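You operate a simulated robot arm through the tools that you are given. There is no shell and no other tool. Be economical: measure what you need, move in short steps, check, and stop when the job is done.

You are at the controls of a simulated robot arm. One attempt, no reset.

## Task
Stand the orange whisk beside the teal jug. It goes on the side that lies toward x -0.2, y +1.0 (a direction in the base frame), with about 3 cm between them.

Only the result counts: the job must be done as asked and must still hold three seconds after the hand-in. Knocking over, shifting, dropping, spilling or breaking anything else fails it.

## Robot
A 6-joint arm with a two-finger parallel gripper, fixed in place. Base frame: the origin is at the foot of the arm, x ahead of it, y to its left, z up; the work surface is at about z = 850. Lengths are in mm, angles in degrees, forces in N, time in s.
With the tool pointing down near the work surface it reaches from about 240 to 640 mm from the base axis. Its first joint turns from -66.0 to 66.0 degrees. Payload 2.7 kg.
The tool frame sits at the grasp point between the pads (the TCP): z along the fingers, y along the line on which they close. The tips reach 23 mm beyond it. The gripper opens to 94 mm. The fingers are 38 mm wide and 10 mm thick; the gripper's body (54 by 96 mm) begins 39 mm behind the TCP.
Orientation is told as [roll, pitch, yaw] about the base's x, y, z axes, in that order, counted from this pose: with the fingers straight down and closing along the base's y, the tool's x points along the base's -x, its y along +y and its z along -z.

## Interface
- The arm moves only by the tool drive_tool. Its argument "targets" is one flat list of numbers, 7 for each row, row after row: the shift along the base's x, y, z in mm, then the turn, a rotation vector about the base's x, y, z in degrees, then the finger opening in mm, from 0 to 94. In form: [x, y, z, wx, wy, wz, claw, x, y, z, wx, wy, wz, claw, ...]. A call has 1 to 8 rows; each row is the pose to reach, as a shift and turn from the pose commanded when the call began. Rows are played at 5 a second. More than 50 mm and 8.6 degrees between two rows, or a gripper value outside its range, and nothing of the call is played. A pose out of reach is approached as far as the arm can. The call stops where the force on the tool passes 40 N (or 10 N more than at its start, if that is more) or the arm is blocked; 0.2 s more then pass. The fingers move at their own pace (about 45 mm/s each) and stop on an object; they squeeze with about 39 N. The grip force told is the motor's: it shows also when the fingers shut on nothing. Time passes only in rows, and 0.2 s behind the last, so rows that repeat a pose let the fingers close. The reply holds the time, the measured pose of the TCP, the force on the tool along the base axes, the opening and the grip force, in the units named above and with some noise, and new pictures: "views" is both (left out), scene, wrist or none.
- Cameras (640 x 400 px; columns grow to the right, rows downward): "scene" is fixed at [77.5, -442.6, 1393.5]; the picture's right is [0.61, -0.79, 0.00], its down [-0.52, -0.41, -0.75] and it looks along [0.59, 0.46, -0.66] (base axes); focal length 296 px, centre (320, 200). "wrist" rides on the gripper at [-39, 0, -44] in the tool frame; the picture's right is [0.00, -1.00, 0.00], its down [0.97, 0.00, -0.24] and it looks along [0.24, 0.00, 0.97] (tool axes); focal length 218 px, centre (320, 200). There is no depth. A picture from a camera that has moved, and an enlarged one, comes with that camera's place and axes in the base frame and with its lens. The place of the scene camera against the robot may be out by one fixed shift of up to 12 mm in any direction.
- close_up(camera, box): a new picture of the part [left, top, right, bottom] of that camera's present view, enlarged. The clock stands still meanwhile.
- close_job(): hands the job in; it is judged then, once.

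Work in short steps. Places have to be worked out from the pictures, the camera data and where the tool is seen: move nearer, look again, correct. Check each grasp and each placing, and mend what went wrong. You have 90 turns and 150 pictures in all, those below and enlarged ones among them. Open the gripper and draw the arm clear of the work before you hand the job in, unless the task says otherwise; then end with one line.

The tools are called after "Emit:" as a command line: name --argument value ..., lists and objects as JSON in quotes. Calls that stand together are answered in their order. drive_tool: Moves the arm, as the interface text tells. Its arguments: {"type":"object","properties":{"targets":{"type":"array"},"views":{"type":"string","enum":["both","scene","wrist","none"]}},"required":["targets"]} The other tools are called the same way: close_up (camera, box) takes an enlarged picture of a part of a camera's view; close_job () hands the job in.

At the start:

```text
t: 0.0
eef_pos: [381.6, -91.4, 1173.8]
orientation: [-0.1, -0.1, 0.0]
ft_force: [-0.1, 0.8, 1.2]
grip_width: 94.1
gripper_force: 0.0
```

scene: 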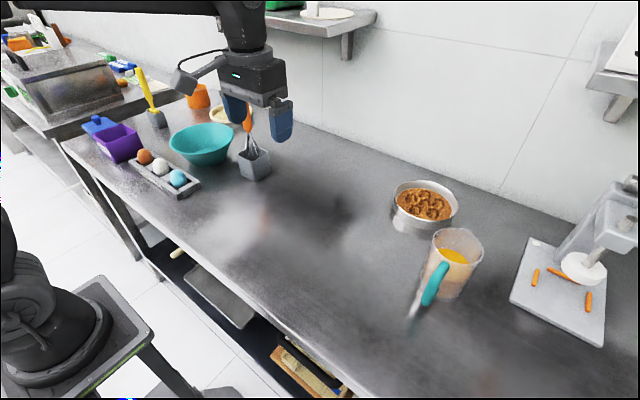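
wrist: 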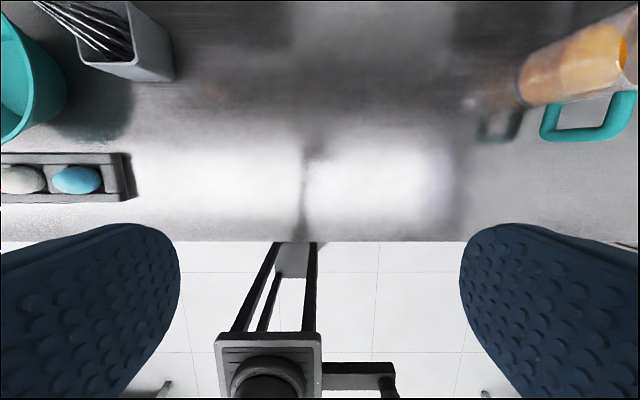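

I'll look closer at the whisk in its grey holder and at the jug first.

Emit:
close_up --camera "scene" --box '[120, 60, 320, 200]'

Emit:
close_up --camera "scene" --box '[360, 160, 520, 340]'

```text
2.86 times, centred on (220, 130) of scene
camera zoom: at [77.5, -442.6, 1393.5], right [0.61, -0.79, 0.0], down [-0.52, -0.41, -0.75], along [0.59, 0.46, -0.66], focal length 847 px, centre (606, 400)
```

zoom: 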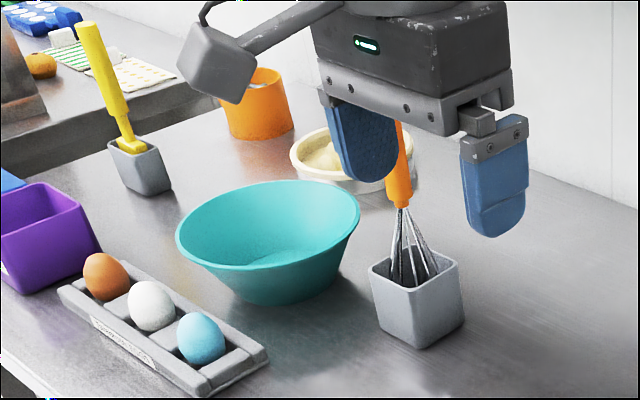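

```text
2.22 times, centred on (440, 250) of scene
camera zoom: at [77.5, -442.6, 1393.5], right [0.61, -0.79, 0.0], down [-0.52, -0.41, -0.75], along [0.59, 0.46, -0.66], focal length 658 px, centre (53, 89)
```

zoom: 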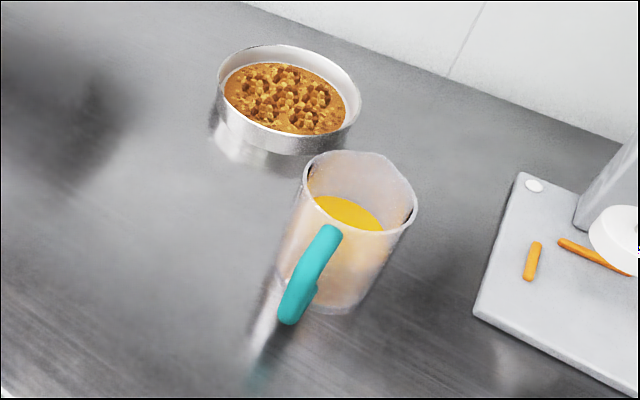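

The whisk stands in a grey cup around (545, 172), with the handle reaching up past z≈1080. The jug is near (490, -425). I'll move sideways to view the whisk, staying short of its x.

Emit:
drive_tool --targets '[0, 45, 0, 0, 0, 0, 94, 0, 90, 0, 0, 0, 0, 94, 0, 135, 0, 0, 0, 0, 94, 0, 180, 0, 0, 0, 0, 94, 0, 225, 0, 0, 0, 0, 94, 0, 265, 0, 0, 0, 0, 94]'

```text
t: 1.4
eef_pos: [380.6, 174.3, 1172.3]
orientation: [-0.2, -0.1, 0.0]
ft_force: [-0.5, -0.2, 0.7]
grip_width: 94.2
gripper_force: 0.1
camera wrist: at [420.4, 175.1, 1217.0], right [0.0, -1.0, 0.0], down [-0.97, 0.0, 0.24], along [-0.24, 0.0, -0.97], focal length 218 px, centre (320, 200)
```

scene: 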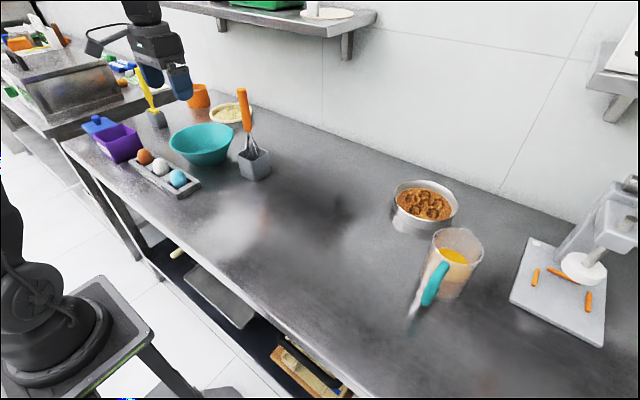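
wrist: 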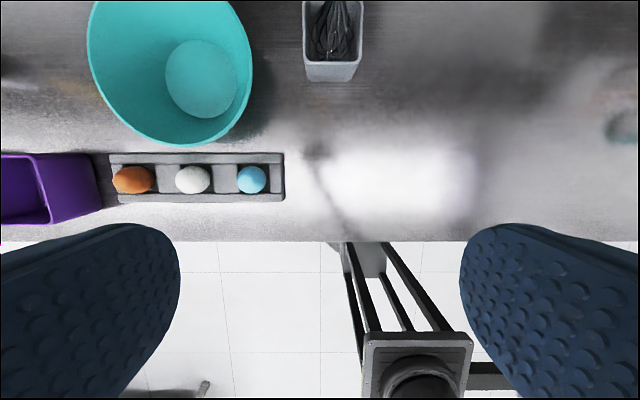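

Now the whole whisk is visible; its top is at z≈1107. I'll enlarge both views for the exact cup and handle geometry.

Emit:
close_up --camera "wrist" --box '[270, 0, 400, 90]'

Emit:
close_up --camera "scene" --box '[190, 75, 310, 190]'

```text
4.44 times, centred on (335, 45) of wrist
camera zoom: at [420.4, 175.1, 1217.0], right [0.0, -1.0, 0.0], down [-0.97, 0.0, 0.24], along [-0.24, 0.0, -0.97], focal length 970 px, centre (253, 889)
```

zoom: 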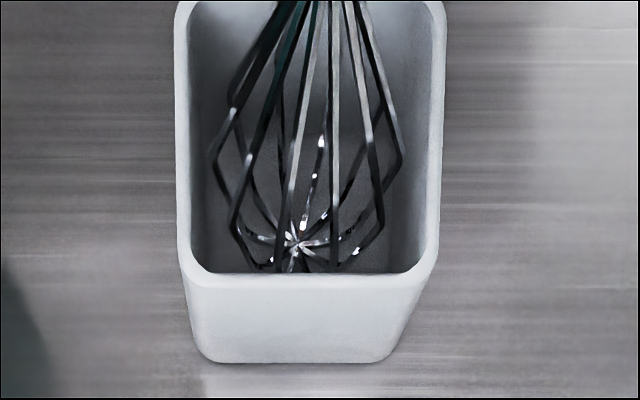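

```text
3.48 times, centred on (250, 132) of scene
camera zoom: at [77.5, -442.6, 1393.5], right [0.61, -0.79, 0.0], down [-0.52, -0.41, -0.75], along [0.59, 0.46, -0.66], focal length 1031 px, centre (564, 435)
```

zoom: 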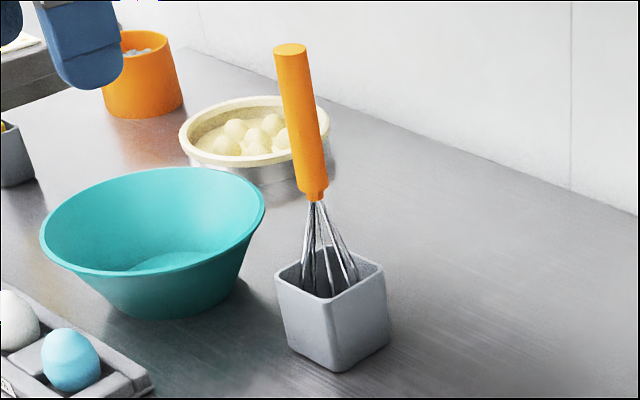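

The whisk axis works out to (550, 161), vertical, with a handle about 26 mm thick whose top is at z≈1110. I'll move in above it at the present height and look.

Emit:
drive_tool --targets '[40, -4, 5, 0, 0, 0, 94, 80, -8, 10, 0, 0, 0, 94, 120, -13, 10, 0, 0, 0, 94]'

```text
t: 2.2
eef_pos: [502.8, 161.7, 1183.7]
orientation: [-0.1, 0.0, 0.0]
ft_force: [0.0, 0.2, -0.2]
grip_width: 94.1
gripper_force: 0.1
camera wrist: at [542.8, 161.4, 1227.5], right [0.0, -1.0, 0.0], down [-0.97, 0.0, 0.24], along [-0.24, 0.0, -0.97], focal length 218 px, centre (320, 200)
```

scene: 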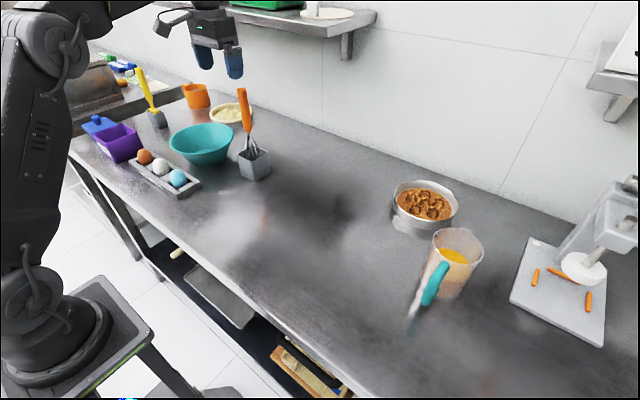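
wrist: 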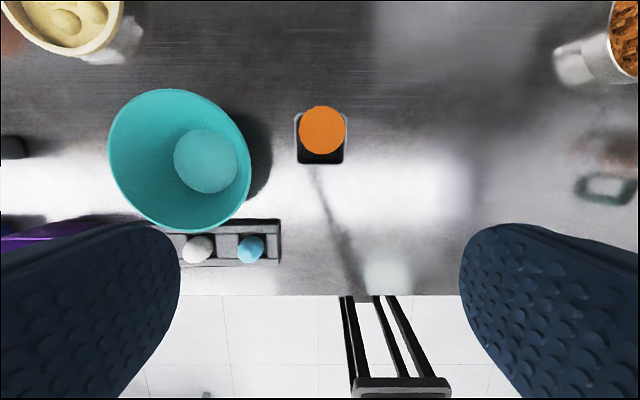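

Handle top is at (551, 160), z≈1105, so I'll centre over it and descend to TCP z≈1084.

Emit:
drive_tool --targets '[25, -1, 0, 0, 0, 0, 94, 48.5, -1.5, 0, 0, 0, 0, 94, 48.5, -1.5, -30, 0, 0, 0, 94]'

Emit:
drive_tool --targets '[0, 0, -25, 0, 0, 0, 94, 0, 0, -50, 0, 0, 0, 94, 0, 0, -67, 0, 0, 0, 94]'

```text
t: 3.0
eef_pos: [551.0, 159.8, 1153.7]
orientation: [-0.1, -0.1, 0.0]
ft_force: [0.2, 0.5, 0.4]
grip_width: 94.1
gripper_force: 0.1
out of reach, approached as far as the arm can: row 2
camera wrist: at [590.8, 159.9, 1197.3], right [0.0, -1.0, 0.0], down [-0.97, 0.0, 0.24], along [-0.24, 0.0, -0.97], focal length 218 px, centre (320, 200)
```

scene: 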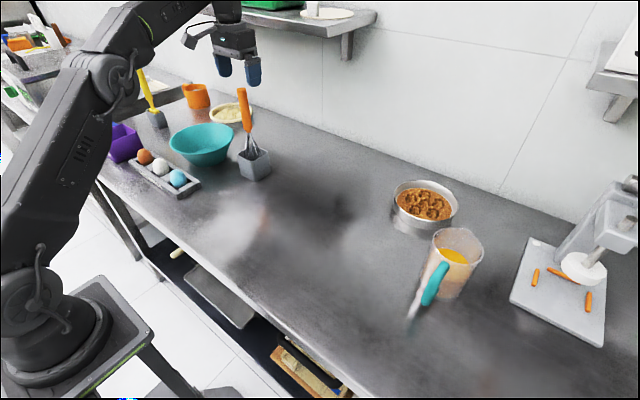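
wrist: 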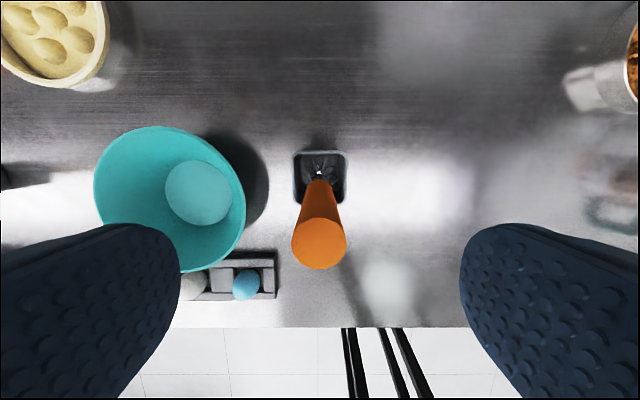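

```text
t: 3.8
eef_pos: [549.3, 160.5, 1086.7]
orientation: [-0.1, -0.2, 0.0]
ft_force: [0.4, -0.2, -0.2]
grip_width: 94.0
gripper_force: 0.0
camera wrist: at [589.4, 160.4, 1130.5], right [0.0, -1.0, 0.0], down [-0.97, 0.0, 0.24], along [-0.24, 0.0, -0.97], focal length 218 px, centre (320, 200)
```

scene: 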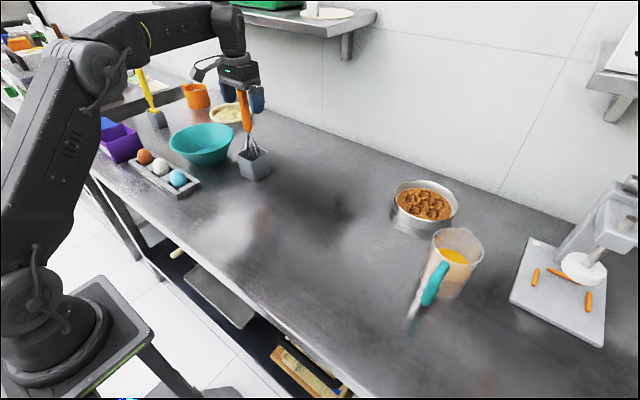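
wrist: 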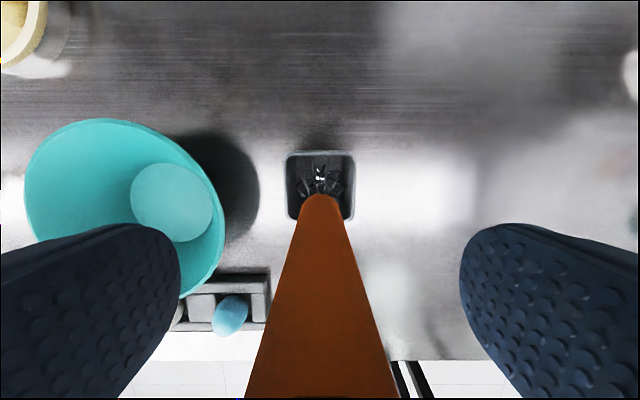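

The handle is centred between the fingers and clear of the palm. Closing now.

Emit:
drive_tool --targets '[0, 0, 0, 0, 0, 0, 50, 0, 0, 0, 0, 0, 0, 30, 0, 0, 0, 0, 0, 0, 10, 0, 0, 0, 0, 0, 0, 10, 0, 0, 0, 0, 0, 0, 10]' --views "none"

Emit:
drive_tool --targets '[0, 0, 5, 0, 0, 0, 10, 0, 0, 12, 0, 0, 0, 10, 0, 0, 12, 0, 0, 0, 10]'

```text
t: 5.0
eef_pos: [549.8, 160.2, 1085.9]
orientation: [0.0, 0.1, -0.1]
ft_force: [0.1, -0.1, 0.8]
grip_width: 23.5
gripper_force: 38.7
```

```text
t: 5.8
eef_pos: [550.0, 159.3, 1098.5]
orientation: [-0.1, -0.2, 0.1]
ft_force: [0.6, -0.2, -0.3]
grip_width: 23.2
gripper_force: 39.0
camera wrist: at [588.8, 159.7, 1142.6], right [0.0, -1.0, 0.0], down [-0.97, 0.0, 0.24], along [-0.24, 0.0, -0.97], focal length 218 px, centre (320, 200)
```

scene: 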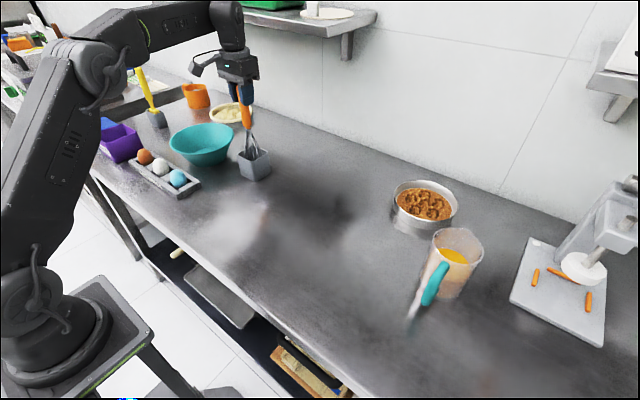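
wrist: 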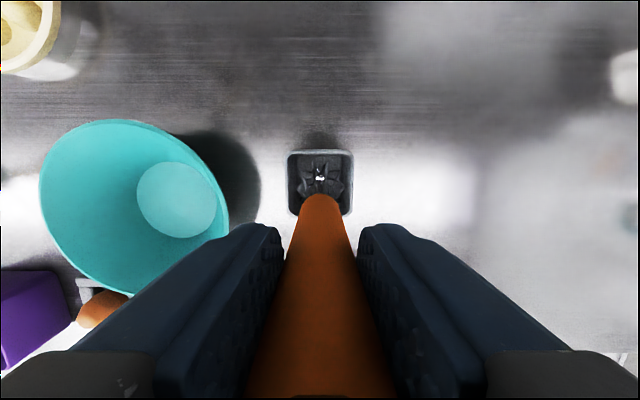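

The grip holds at 23 mm. I'll check whether the cup rose with the whisk.

Emit:
close_up --camera "scene" --box '[190, 75, 310, 190]'

Emit:
close_up --camera "wrist" --box '[270, 130, 370, 230]'

```text
3.48 times, centred on (250, 132) of scene
camera zoom: at [77.5, -442.6, 1393.5], right [0.61, -0.79, 0.0], down [-0.52, -0.41, -0.75], along [0.59, 0.46, -0.66], focal length 1031 px, centre (564, 435)
```

zoom: 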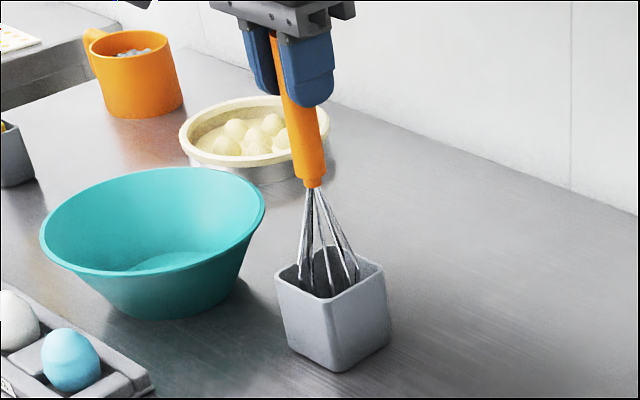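

```text
4.00 times, centred on (320, 180) of wrist
camera zoom: at [588.8, 159.7, 1142.6], right [0.0, -1.0, 0.0], down [-0.97, 0.0, 0.24], along [-0.24, 0.0, -0.97], focal length 873 px, centre (320, 280)
```

zoom: 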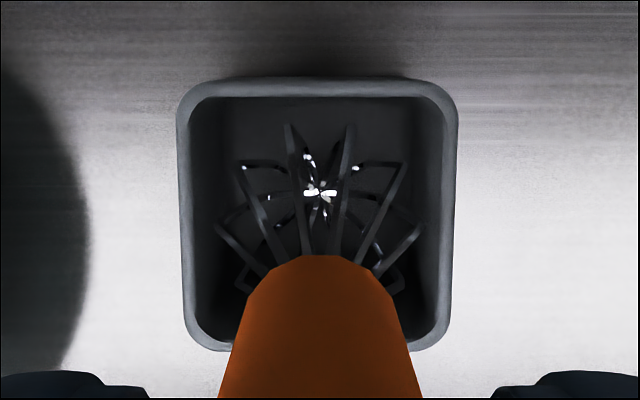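

The whisk comes out of the cup on its own and the cup stays put. I'll lift it straight out, watching the cup, then inspect its lower end.

Emit:
drive_tool --targets '[0, 0, 20, 0, 0, 0, 10, 0, 0, 40, 0, 0, 0, 10, 0, 0, 60, 0, 0, 0, 10, 0, 0, 75, 0, 0, 0, 10, 0, 0, 80, 0, 0, 0, 10]' --views "none"

Emit:
close_up --camera "scene" --box '[190, 75, 310, 190]'

```text
t: 7.0
eef_pos: [549.9, 158.4, 1176.7]
orientation: [-0.1, -0.1, 0.0]
ft_force: [-0.5, 0.6, -0.1]
grip_width: 22.9
gripper_force: 39.3
```

```text
3.48 times, centred on (250, 132) of scene
camera zoom: at [77.5, -442.6, 1393.5], right [0.61, -0.79, 0.0], down [-0.52, -0.41, -0.75], along [0.59, 0.46, -0.66], focal length 1031 px, centre (564, 435)
```

zoom: 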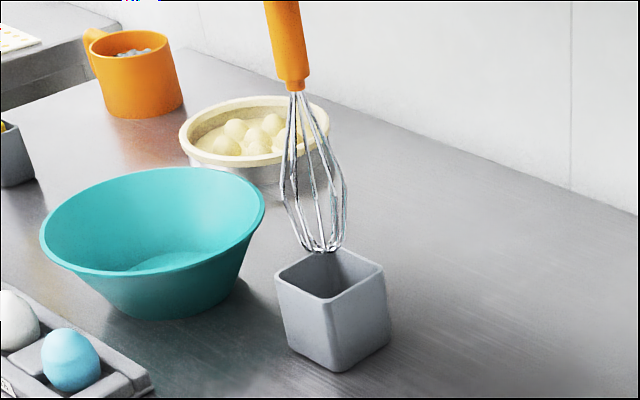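

The whisk's tip is about 20 mm clear of the cup rim, and the cup hasn't moved. I'll carry it toward the jug at this height, stopping well short.

Emit:
drive_tool --targets '[-10, -40, 0, 0, 0, 0, 10, -20, -80, 0, 0, 0, 0, 10, -30, -120, 0, 0, 0, 0, 10, -40, -160, 0, 0, 0, 0, 10, -50, -200, 0, 0, 0, 0, 10, -60, -240, 0, 0, 0, 0, 10, -70, -280, 0, 0, 0, 0, 10, -80, -320, 0, 0, 0, 0, 10]'

Emit:
close_up --camera "wrist" --box '[400, 0, 640, 200]'

```text
t: 8.8
eef_pos: [469.4, -160.0, 1176.8]
orientation: [-0.1, -0.1, 0.1]
ft_force: [-0.2, -0.2, -1.1]
grip_width: 23.2
gripper_force: 39.1
camera wrist: at [509.5, -160.3, 1221.2], right [0.0, -1.0, 0.0], down [-0.97, 0.0, 0.24], along [-0.24, 0.0, -0.97], focal length 218 px, centre (320, 200)
```

scene: 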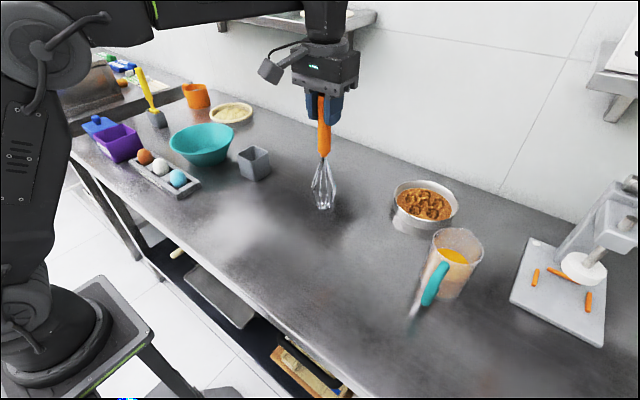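
wrist: 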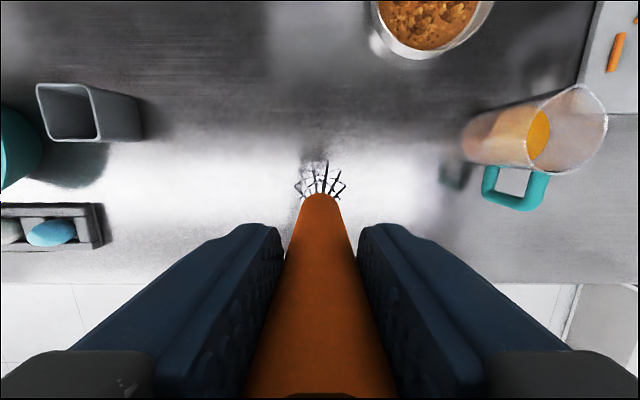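

```text
2.00 times, centred on (520, 100) of wrist
camera zoom: at [509.5, -160.3, 1221.2], right [0.0, -1.0, 0.0], down [-0.97, 0.0, 0.24], along [-0.24, 0.0, -0.97], focal length 436 px, centre (-80, 400)
```

zoom: 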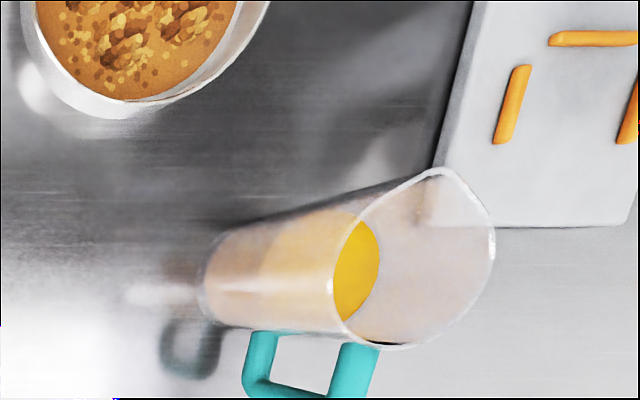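

Jug centre is ≈(518, -430) with radius ≈42, so the whisk target is ≈(498, -332). I'll check the whisk's lower end, to see whether it can stand on it.

Emit:
close_up --camera "scene" --box '[285, 150, 365, 220]'

Emit:
close_up --camera "wrist" --box '[280, 150, 360, 210]'

```text
5.71 times, centred on (325, 185) of scene
camera zoom: at [77.6, -442.6, 1393.5], right [0.61, -0.79, 0.0], down [-0.52, -0.41, -0.75], along [0.59, 0.46, -0.66], focal length 1693 px, centre (291, 286)
```

zoom: 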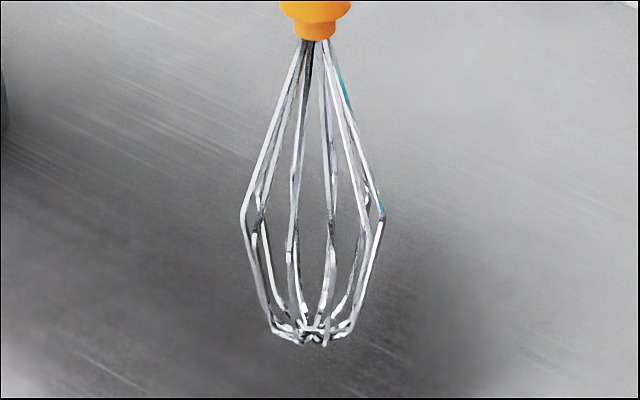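

```text
6.67 times, centred on (320, 180) of wrist
camera zoom: at [509.5, -160.3, 1221.2], right [0.0, -1.0, 0.0], down [-0.97, 0.0, 0.24], along [-0.24, 0.0, -0.97], focal length 1455 px, centre (320, 333)
```

zoom: 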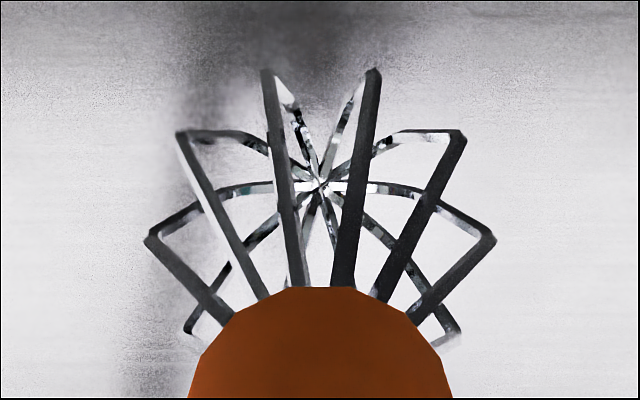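

The lower end has a flat base ring about 34 mm across, so the whisk should stand upright on it. I'll move over the target, descending to TCP z≈1117.

Emit:
drive_tool --targets '[6, -40, -15, 0, 0, 0, 10, 12, -80, -30, 0, 0, 0, 10, 18, -115, -45, 0, 0, 0, 10, 24, -145, -55, 0, 0, 0, 10, 28.5, -172, -60, 0, 0, 0, 10]'

Emit:
close_up --camera "wrist" --box '[280, 60, 520, 210]'

Emit:
close_up --camera "scene" --box '[360, 150, 520, 310]'

```text
t: 10.0
eef_pos: [498.0, -330.9, 1118.8]
orientation: [-0.2, -0.1, 0.0]
ft_force: [-1.2, -1.1, 0.3]
grip_width: 23.7
gripper_force: 39.1
camera wrist: at [537.0, -330.6, 1163.6], right [0.0, -1.0, 0.0], down [-0.97, 0.0, 0.24], along [-0.24, 0.0, -0.97], focal length 218 px, centre (320, 200)
```

scene: 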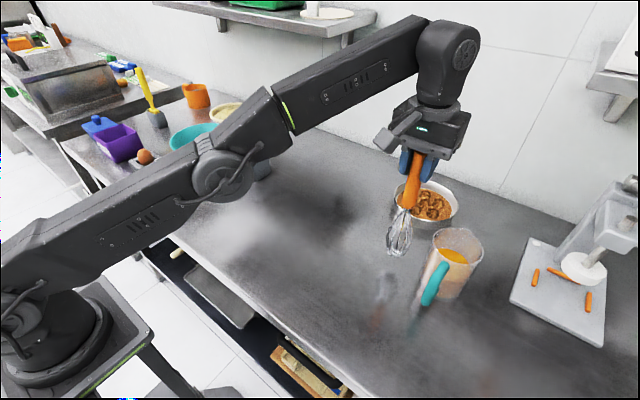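
wrist: 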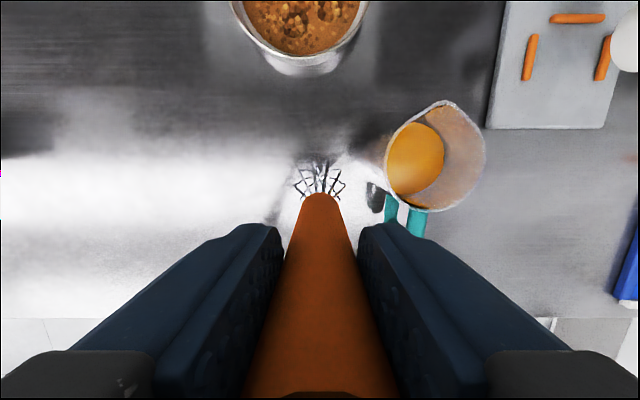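

```text
2.67 times, centred on (400, 135) of wrist
camera zoom: at [537.0, -330.6, 1163.6], right [0.0, -1.0, 0.0], down [-0.97, 0.0, 0.24], along [-0.24, 0.0, -0.97], focal length 582 px, centre (107, 373)
```

zoom: 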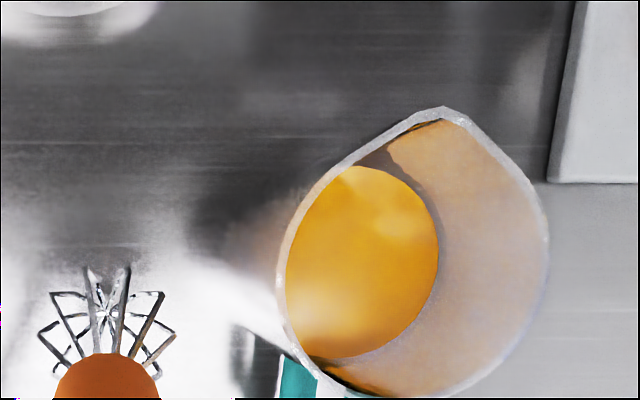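

```text
2.50 times, centred on (440, 230) of scene
camera zoom: at [77.5, -442.6, 1393.5], right [0.61, -0.79, 0.0], down [-0.52, -0.41, -0.75], along [0.59, 0.46, -0.66], focal length 741 px, centre (20, 125)
```

zoom: 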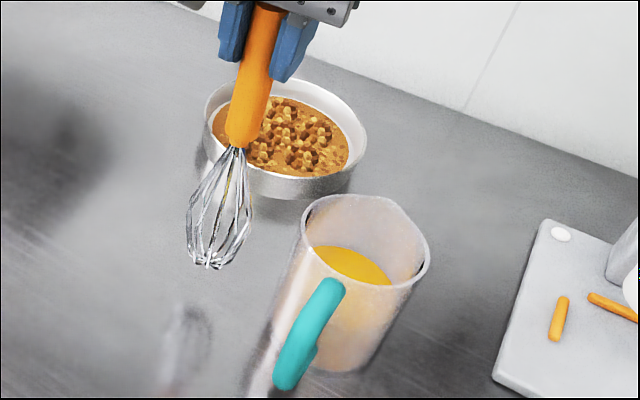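

The whisk is upright at (498, -331). The jug rim is centred at ≈(523, -427) with radius 41, which leaves about a 30 mm gap in the right direction. I'll lower it gently and watch the force.

Emit:
drive_tool --targets '[2, 0, -7, 0, 0, 0, 10, 2, 0, -14, 0, 0, 0, 10, 2, 0, -20, 0, 0, 0, 10]' --views "none"

Emit:
close_up --camera "scene" --box '[360, 190, 480, 310]'

```text
t: 10.8
eef_pos: [502.3, -334.3, 1099.3]
orientation: [0.1, 0.0, 0.0]
ft_force: [0.8, -0.1, -1.4]
grip_width: 23.2
gripper_force: 39.2
```

```text
3.33 times, centred on (420, 250) of scene
camera zoom: at [77.5, -442.6, 1393.5], right [0.61, -0.79, 0.0], down [-0.52, -0.41, -0.75], along [0.59, 0.46, -0.66], focal length 988 px, centre (-13, 33)
```

zoom: 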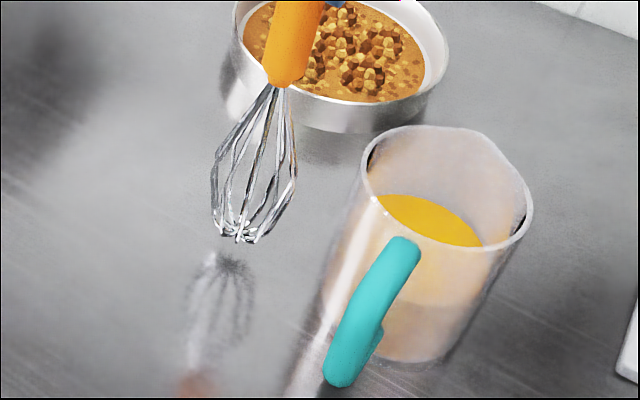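

The reflection shows about 10–15 mm still to go. I'll lower in small steps.

Emit:
drive_tool --targets '[0, 2, -4, 0, 0, 0, 10, 0, 2, -8, 0, 0, 0, 10]' --views "none"

Emit:
drive_tool --targets '[0, 0, -2, 0, 0, 0, 10, 0, 0, -3, 0, 0, 0, 10]' --views "none"

Emit:
close_up --camera "scene" --box '[360, 190, 480, 310]'

```text
t: 11.4
eef_pos: [505.6, -333.7, 1094.3]
orientation: [0.1, 0.0, 0.0]
ft_force: [0.0, -0.3, -0.7]
grip_width: 23.4
gripper_force: 39.5
out of reach, approached as far as the arm can: row 1, 2
```

```text
t: 12.0
eef_pos: [500.3, -330.6, 1086.7]
orientation: [-0.1, -0.1, 0.0]
ft_force: [0.0, 0.3, -0.4]
grip_width: 23.2
gripper_force: 38.9
```

```text
3.33 times, centred on (420, 250) of scene
camera zoom: at [77.5, -442.6, 1393.5], right [0.61, -0.79, 0.0], down [-0.52, -0.41, -0.75], along [0.59, 0.46, -0.66], focal length 988 px, centre (-13, 33)
```

zoom: 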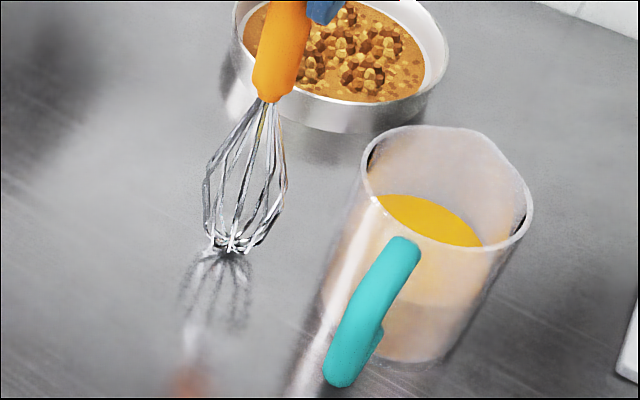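

The whisk is nearly touching. I'll continue in 2 mm steps until the vertical force rises.

Emit:
drive_tool --targets '[0, 0, -2, 0, 0, 0, 10, 0, 0, -2, 0, 0, 0, 10]' --views "none"

Emit:
drive_tool --targets '[0, 0, -2, 0, 0, 0, 10, 0, 0, -2, 0, 0, 0, 10]' --views "none"

Emit:
close_up --camera "scene" --box '[360, 190, 480, 310]'

```text
t: 12.6
eef_pos: [502.0, -330.6, 1084.9]
orientation: [-0.1, -0.1, -0.2]
ft_force: [-0.1, 0.1, -0.4]
grip_width: 23.3
gripper_force: 38.7
```

```text
t: 13.2
eef_pos: [500.5, -329.7, 1082.7]
orientation: [-0.1, -0.1, 0.0]
ft_force: [0.0, -0.1, -1.9]
grip_width: 23.2
gripper_force: 39.1
```

```text
3.33 times, centred on (420, 250) of scene
camera zoom: at [77.5, -442.6, 1393.5], right [0.61, -0.79, 0.0], down [-0.52, -0.41, -0.75], along [0.59, 0.46, -0.66], focal length 988 px, centre (-13, 33)
```

zoom: 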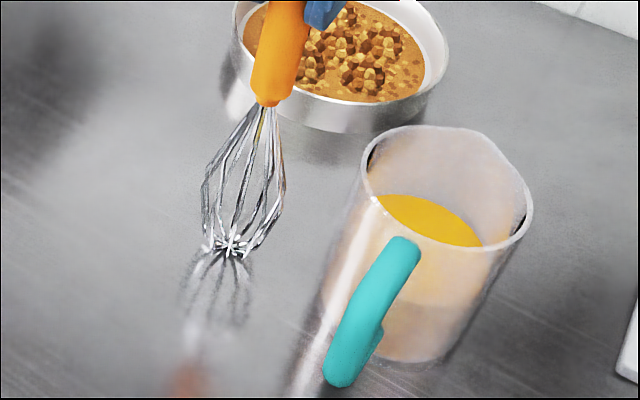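

Contact may be just starting at -1.9 N, so I'll go slightly lower.

Emit:
drive_tool --targets '[0, 0, -1, 0, 0, 0, 10, 0, 0, -1.5, 0, 0, 0, 10]' --views "none"

Emit:
drive_tool --targets '[0, 0, -1, 0, 0, 0, 10, 0, 0, -1.5, 0, 0, 0, 10]' --views "none"

```text
t: 13.8
eef_pos: [501.5, -330.3, 1082.9]
orientation: [-0.1, -0.1, -0.1]
ft_force: [-1.2, 1.7, 2.8]
grip_width: 23.2
gripper_force: 38.6
```

```text
t: 14.4
eef_pos: [500.1, -331.6, 1082.1]
orientation: [-0.3, -0.1, -0.1]
ft_force: [-2.2, 0.9, 16.2]
grip_width: 23.2
gripper_force: 38.8
```

Contact is firm at 16 N with the TCP at z≈1082. I'll ease up 1 mm, then open just slightly to test whether it stands.

Emit:
drive_tool --targets '[0, 0, 1, 0, 0, 0, 10, 0, 0, 1, 0, 0, 0, 10]' --views "none"

Emit:
drive_tool --targets '[0, 0, 0, 0, 0, 0, 27, 0, 0, 0, 0, 0, 0, 30, 0, 0, 0, 0, 0, 0, 30, 0, 0, 0, 0, 0, 0, 30, 0, 0, 0, 0, 0, 0, 30]'

Emit:
close_up --camera "scene" --box '[350, 150, 490, 290]'

Emit:
close_up --camera "wrist" --box '[240, 140, 400, 400]'

```text
t: 15.0
eef_pos: [501.6, -330.8, 1081.6]
orientation: [-0.2, -0.2, 0.0]
ft_force: [-0.6, 0.1, 14.5]
grip_width: 23.5
gripper_force: 39.2
```

```text
t: 16.2
eef_pos: [500.6, -331.9, 1081.4]
orientation: [0.0, -0.1, 0.0]
ft_force: [0.3, 0.7, 0.9]
grip_width: 29.7
gripper_force: 0.0
camera wrist: at [540.3, -330.2, 1124.6], right [0.0, -1.0, 0.0], down [-0.97, 0.0, 0.24], along [-0.24, 0.0, -0.97], focal length 218 px, centre (320, 200)
```

scene: 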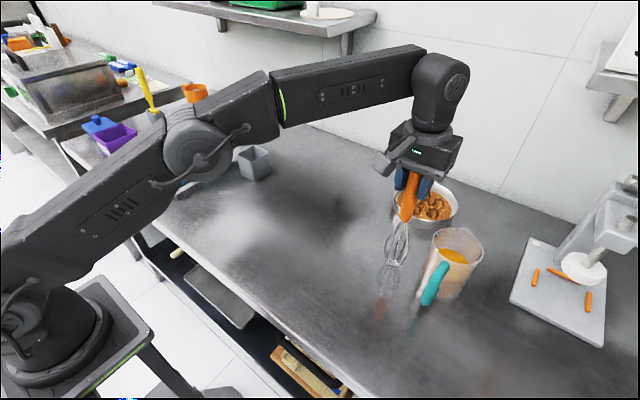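
wrist: 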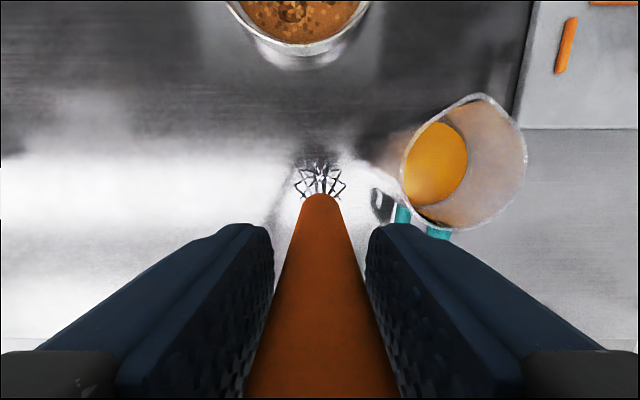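

```text
2.86 times, centred on (420, 220) of scene
camera zoom: at [77.5, -442.6, 1393.5], right [0.61, -0.79, 0.0], down [-0.52, -0.41, -0.75], along [0.59, 0.46, -0.66], focal length 847 px, centre (34, 143)
```

zoom: 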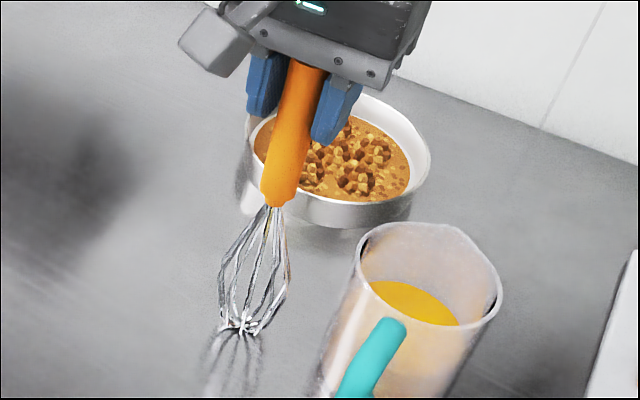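

```text
1.54 times, centred on (320, 270) of wrist
camera zoom: at [540.3, -330.2, 1124.6], right [0.0, -1.0, 0.0], down [-0.97, 0.0, 0.24], along [-0.24, 0.0, -0.97], focal length 336 px, centre (320, 92)
```

zoom: 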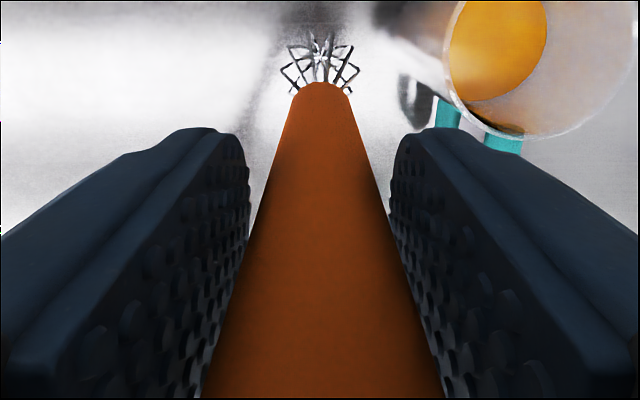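

The whisk stands free between the loosened pads (force ≈0, still centred), and the gap is ≈30 mm. I'll open a bit more slowly and wait, then check again.

Emit:
drive_tool --targets '[0, 0, 0, 0, 0, 0, 40, 0, 0, 0, 0, 0, 0, 50, 0, 0, 0, 0, 0, 0, 60, 0, 0, 0, 0, 0, 0, 70, 0, 0, 0, 0, 0, 0, 70, 0, 0, 0, 0, 0, 0, 70]' --views "wrist"

```text
t: 17.6
eef_pos: [500.6, -329.9, 1081.6]
orientation: [-0.1, 0.0, -0.1]
ft_force: [-0.6, 0.4, 0.4]
grip_width: 69.7
gripper_force: 0.1
camera wrist: at [540.3, -330.3, 1125.2], right [0.0, -1.0, 0.0], down [-0.97, 0.0, 0.24], along [-0.24, 0.0, -0.97], focal length 218 px, centre (320, 200)
```

wrist: 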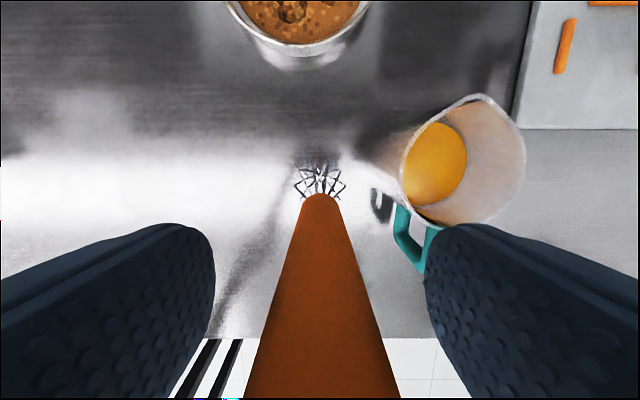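

The whisk is still upright and centred. I'll rise straight up, fully open, to the height I know is reachable.

Emit:
drive_tool --targets '[0, 0, 0, 0, 0, 0, 94, 0, 0, 10, 0, 0, 0, 94, 0, 0, 20, 0, 0, 0, 94, 0, 0, 30, 0, 0, 0, 94, 0, 0, 37, 0, 0, 0, 94]'

```text
t: 18.8
eef_pos: [498.8, -328.2, 1118.1]
orientation: [0.0, 0.0, -0.1]
ft_force: [0.4, 0.4, -0.5]
grip_width: 93.9
gripper_force: 0.0
out of reach, approached as far as the arm can: row 5
camera wrist: at [537.3, -329.0, 1161.2], right [0.0, -1.0, 0.0], down [-0.97, 0.0, 0.24], along [-0.24, 0.0, -0.97], focal length 218 px, centre (320, 200)
```

scene: 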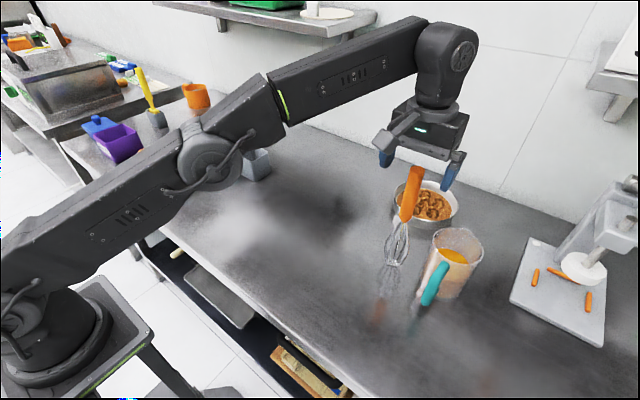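
wrist: 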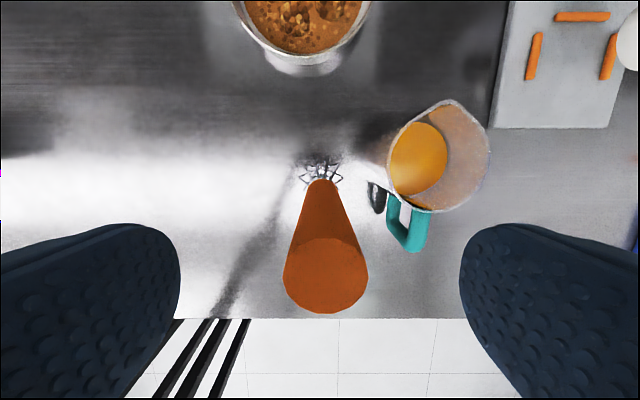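

The whisk stands and its top (z≈1103) is well inside the open fingers. I'll draw back along -x while rising; the camera passes above the handle.

Emit:
drive_tool --targets '[-8, 0, 12, 0, 0, 0, 94, -16, 0, 26, 0, 0, 0, 94, -24, 0, 42, 0, 0, 0, 94, -36, 0, 60, 0, 0, 0, 94, -70, 0, 65, 0, 0, 0, 94, -105, 5, 65, 0, 0, 0, 94, -130, 40, 65, 0, 0, 0, 94, -130, 80, 65, 0, 0, 0, 94]'

Emit:
drive_tool --targets '[0, 40, 0, 0, 0, 0, 94, 0, 80, 0, 0, 0, 0, 94, 0, 120, 0, 0, 0, 0, 94, 0, 160, 0, 0, 0, 0, 94, 0, 160, 0, 0, 0, 0, 94, 0, 160, 0, 0, 0, 0, 94, 0, 160, 0, 0, 0, 0, 94, 0, 160, 0, 0, 0, 0, 94]'

Emit:
close_up --camera "scene" --box '[350, 150, 490, 310]'

```text
t: 20.6
eef_pos: [369.0, -248.9, 1181.7]
orientation: [-0.1, -0.3, 0.0]
ft_force: [-0.4, 0.3, 0.6]
grip_width: 93.9
gripper_force: 0.0
camera wrist: at [407.8, -248.9, 1225.6], right [0.0, -1.0, 0.0], down [-0.97, 0.0, 0.24], along [-0.24, 0.0, -0.97], focal length 218 px, centre (320, 200)
```

scene: 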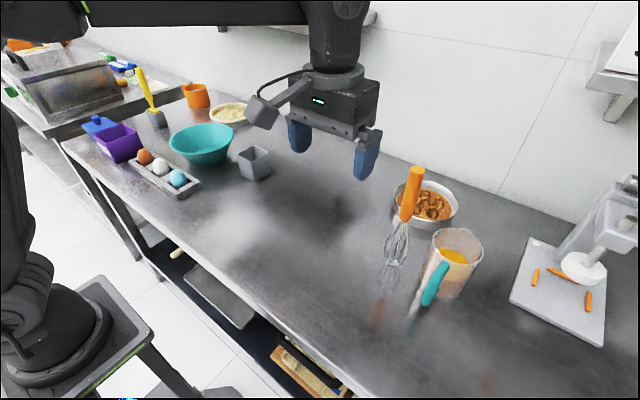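
wrist: 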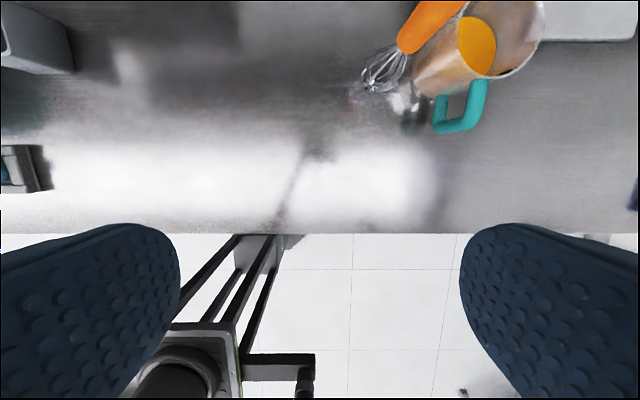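

```text
t: 22.4
eef_pos: [368.5, -91.3, 1183.5]
orientation: [-0.2, -0.1, 0.0]
ft_force: [-0.3, 0.6, 0.4]
grip_width: 94.3
gripper_force: 0.1
camera wrist: at [408.0, -90.1, 1227.0], right [0.0, -1.0, 0.0], down [-0.97, 0.0, 0.24], along [-0.24, 0.0, -0.97], focal length 218 px, centre (320, 200)
```

scene: 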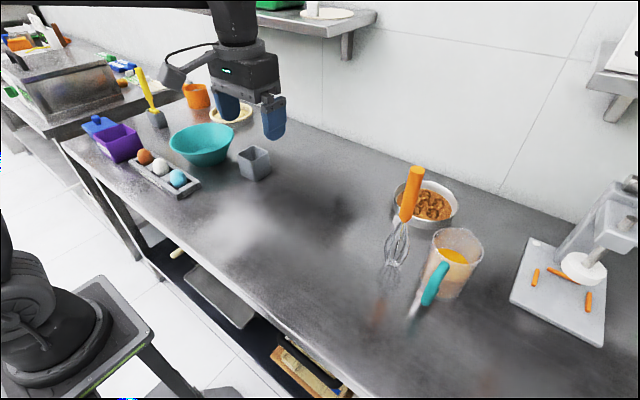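
wrist: 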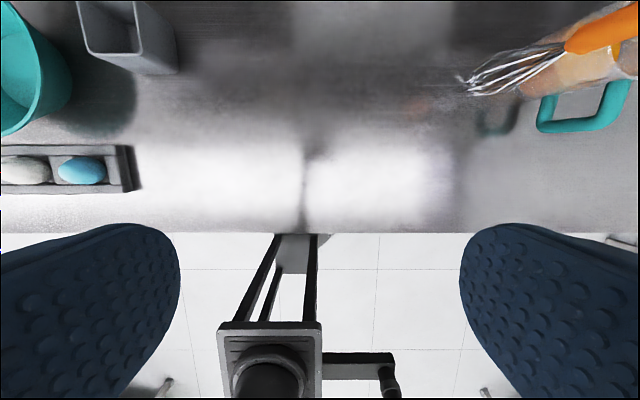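

```text
2.50 times, centred on (420, 230) of scene
camera zoom: at [77.5, -442.6, 1393.5], right [0.61, -0.79, 0.0], down [-0.52, -0.41, -0.75], along [0.59, 0.46, -0.66], focal length 741 px, centre (70, 125)
```

zoom: 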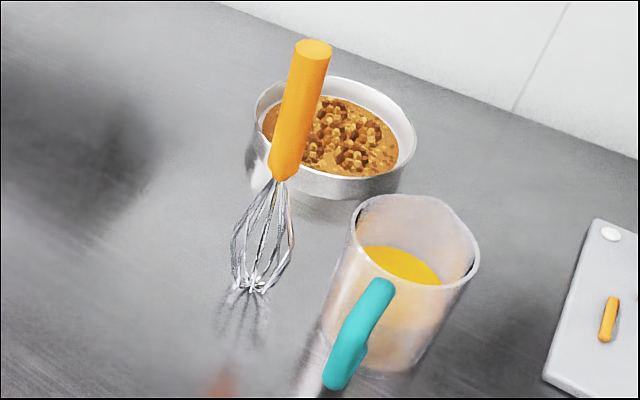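

The whisk has stayed upright for several seconds, about 3 cm from the jug on the requested side. Nothing else has moved and the arm is clear, so I'm handing in.

Emit:
close_job

```text
The job is handed in.
```

The orange whisk is standing upright, about 3 cm by my estimate from the teal jug, on the side toward x -0.2, y +1.0. The gripper is open, the arm is clear, and the job is handed in.
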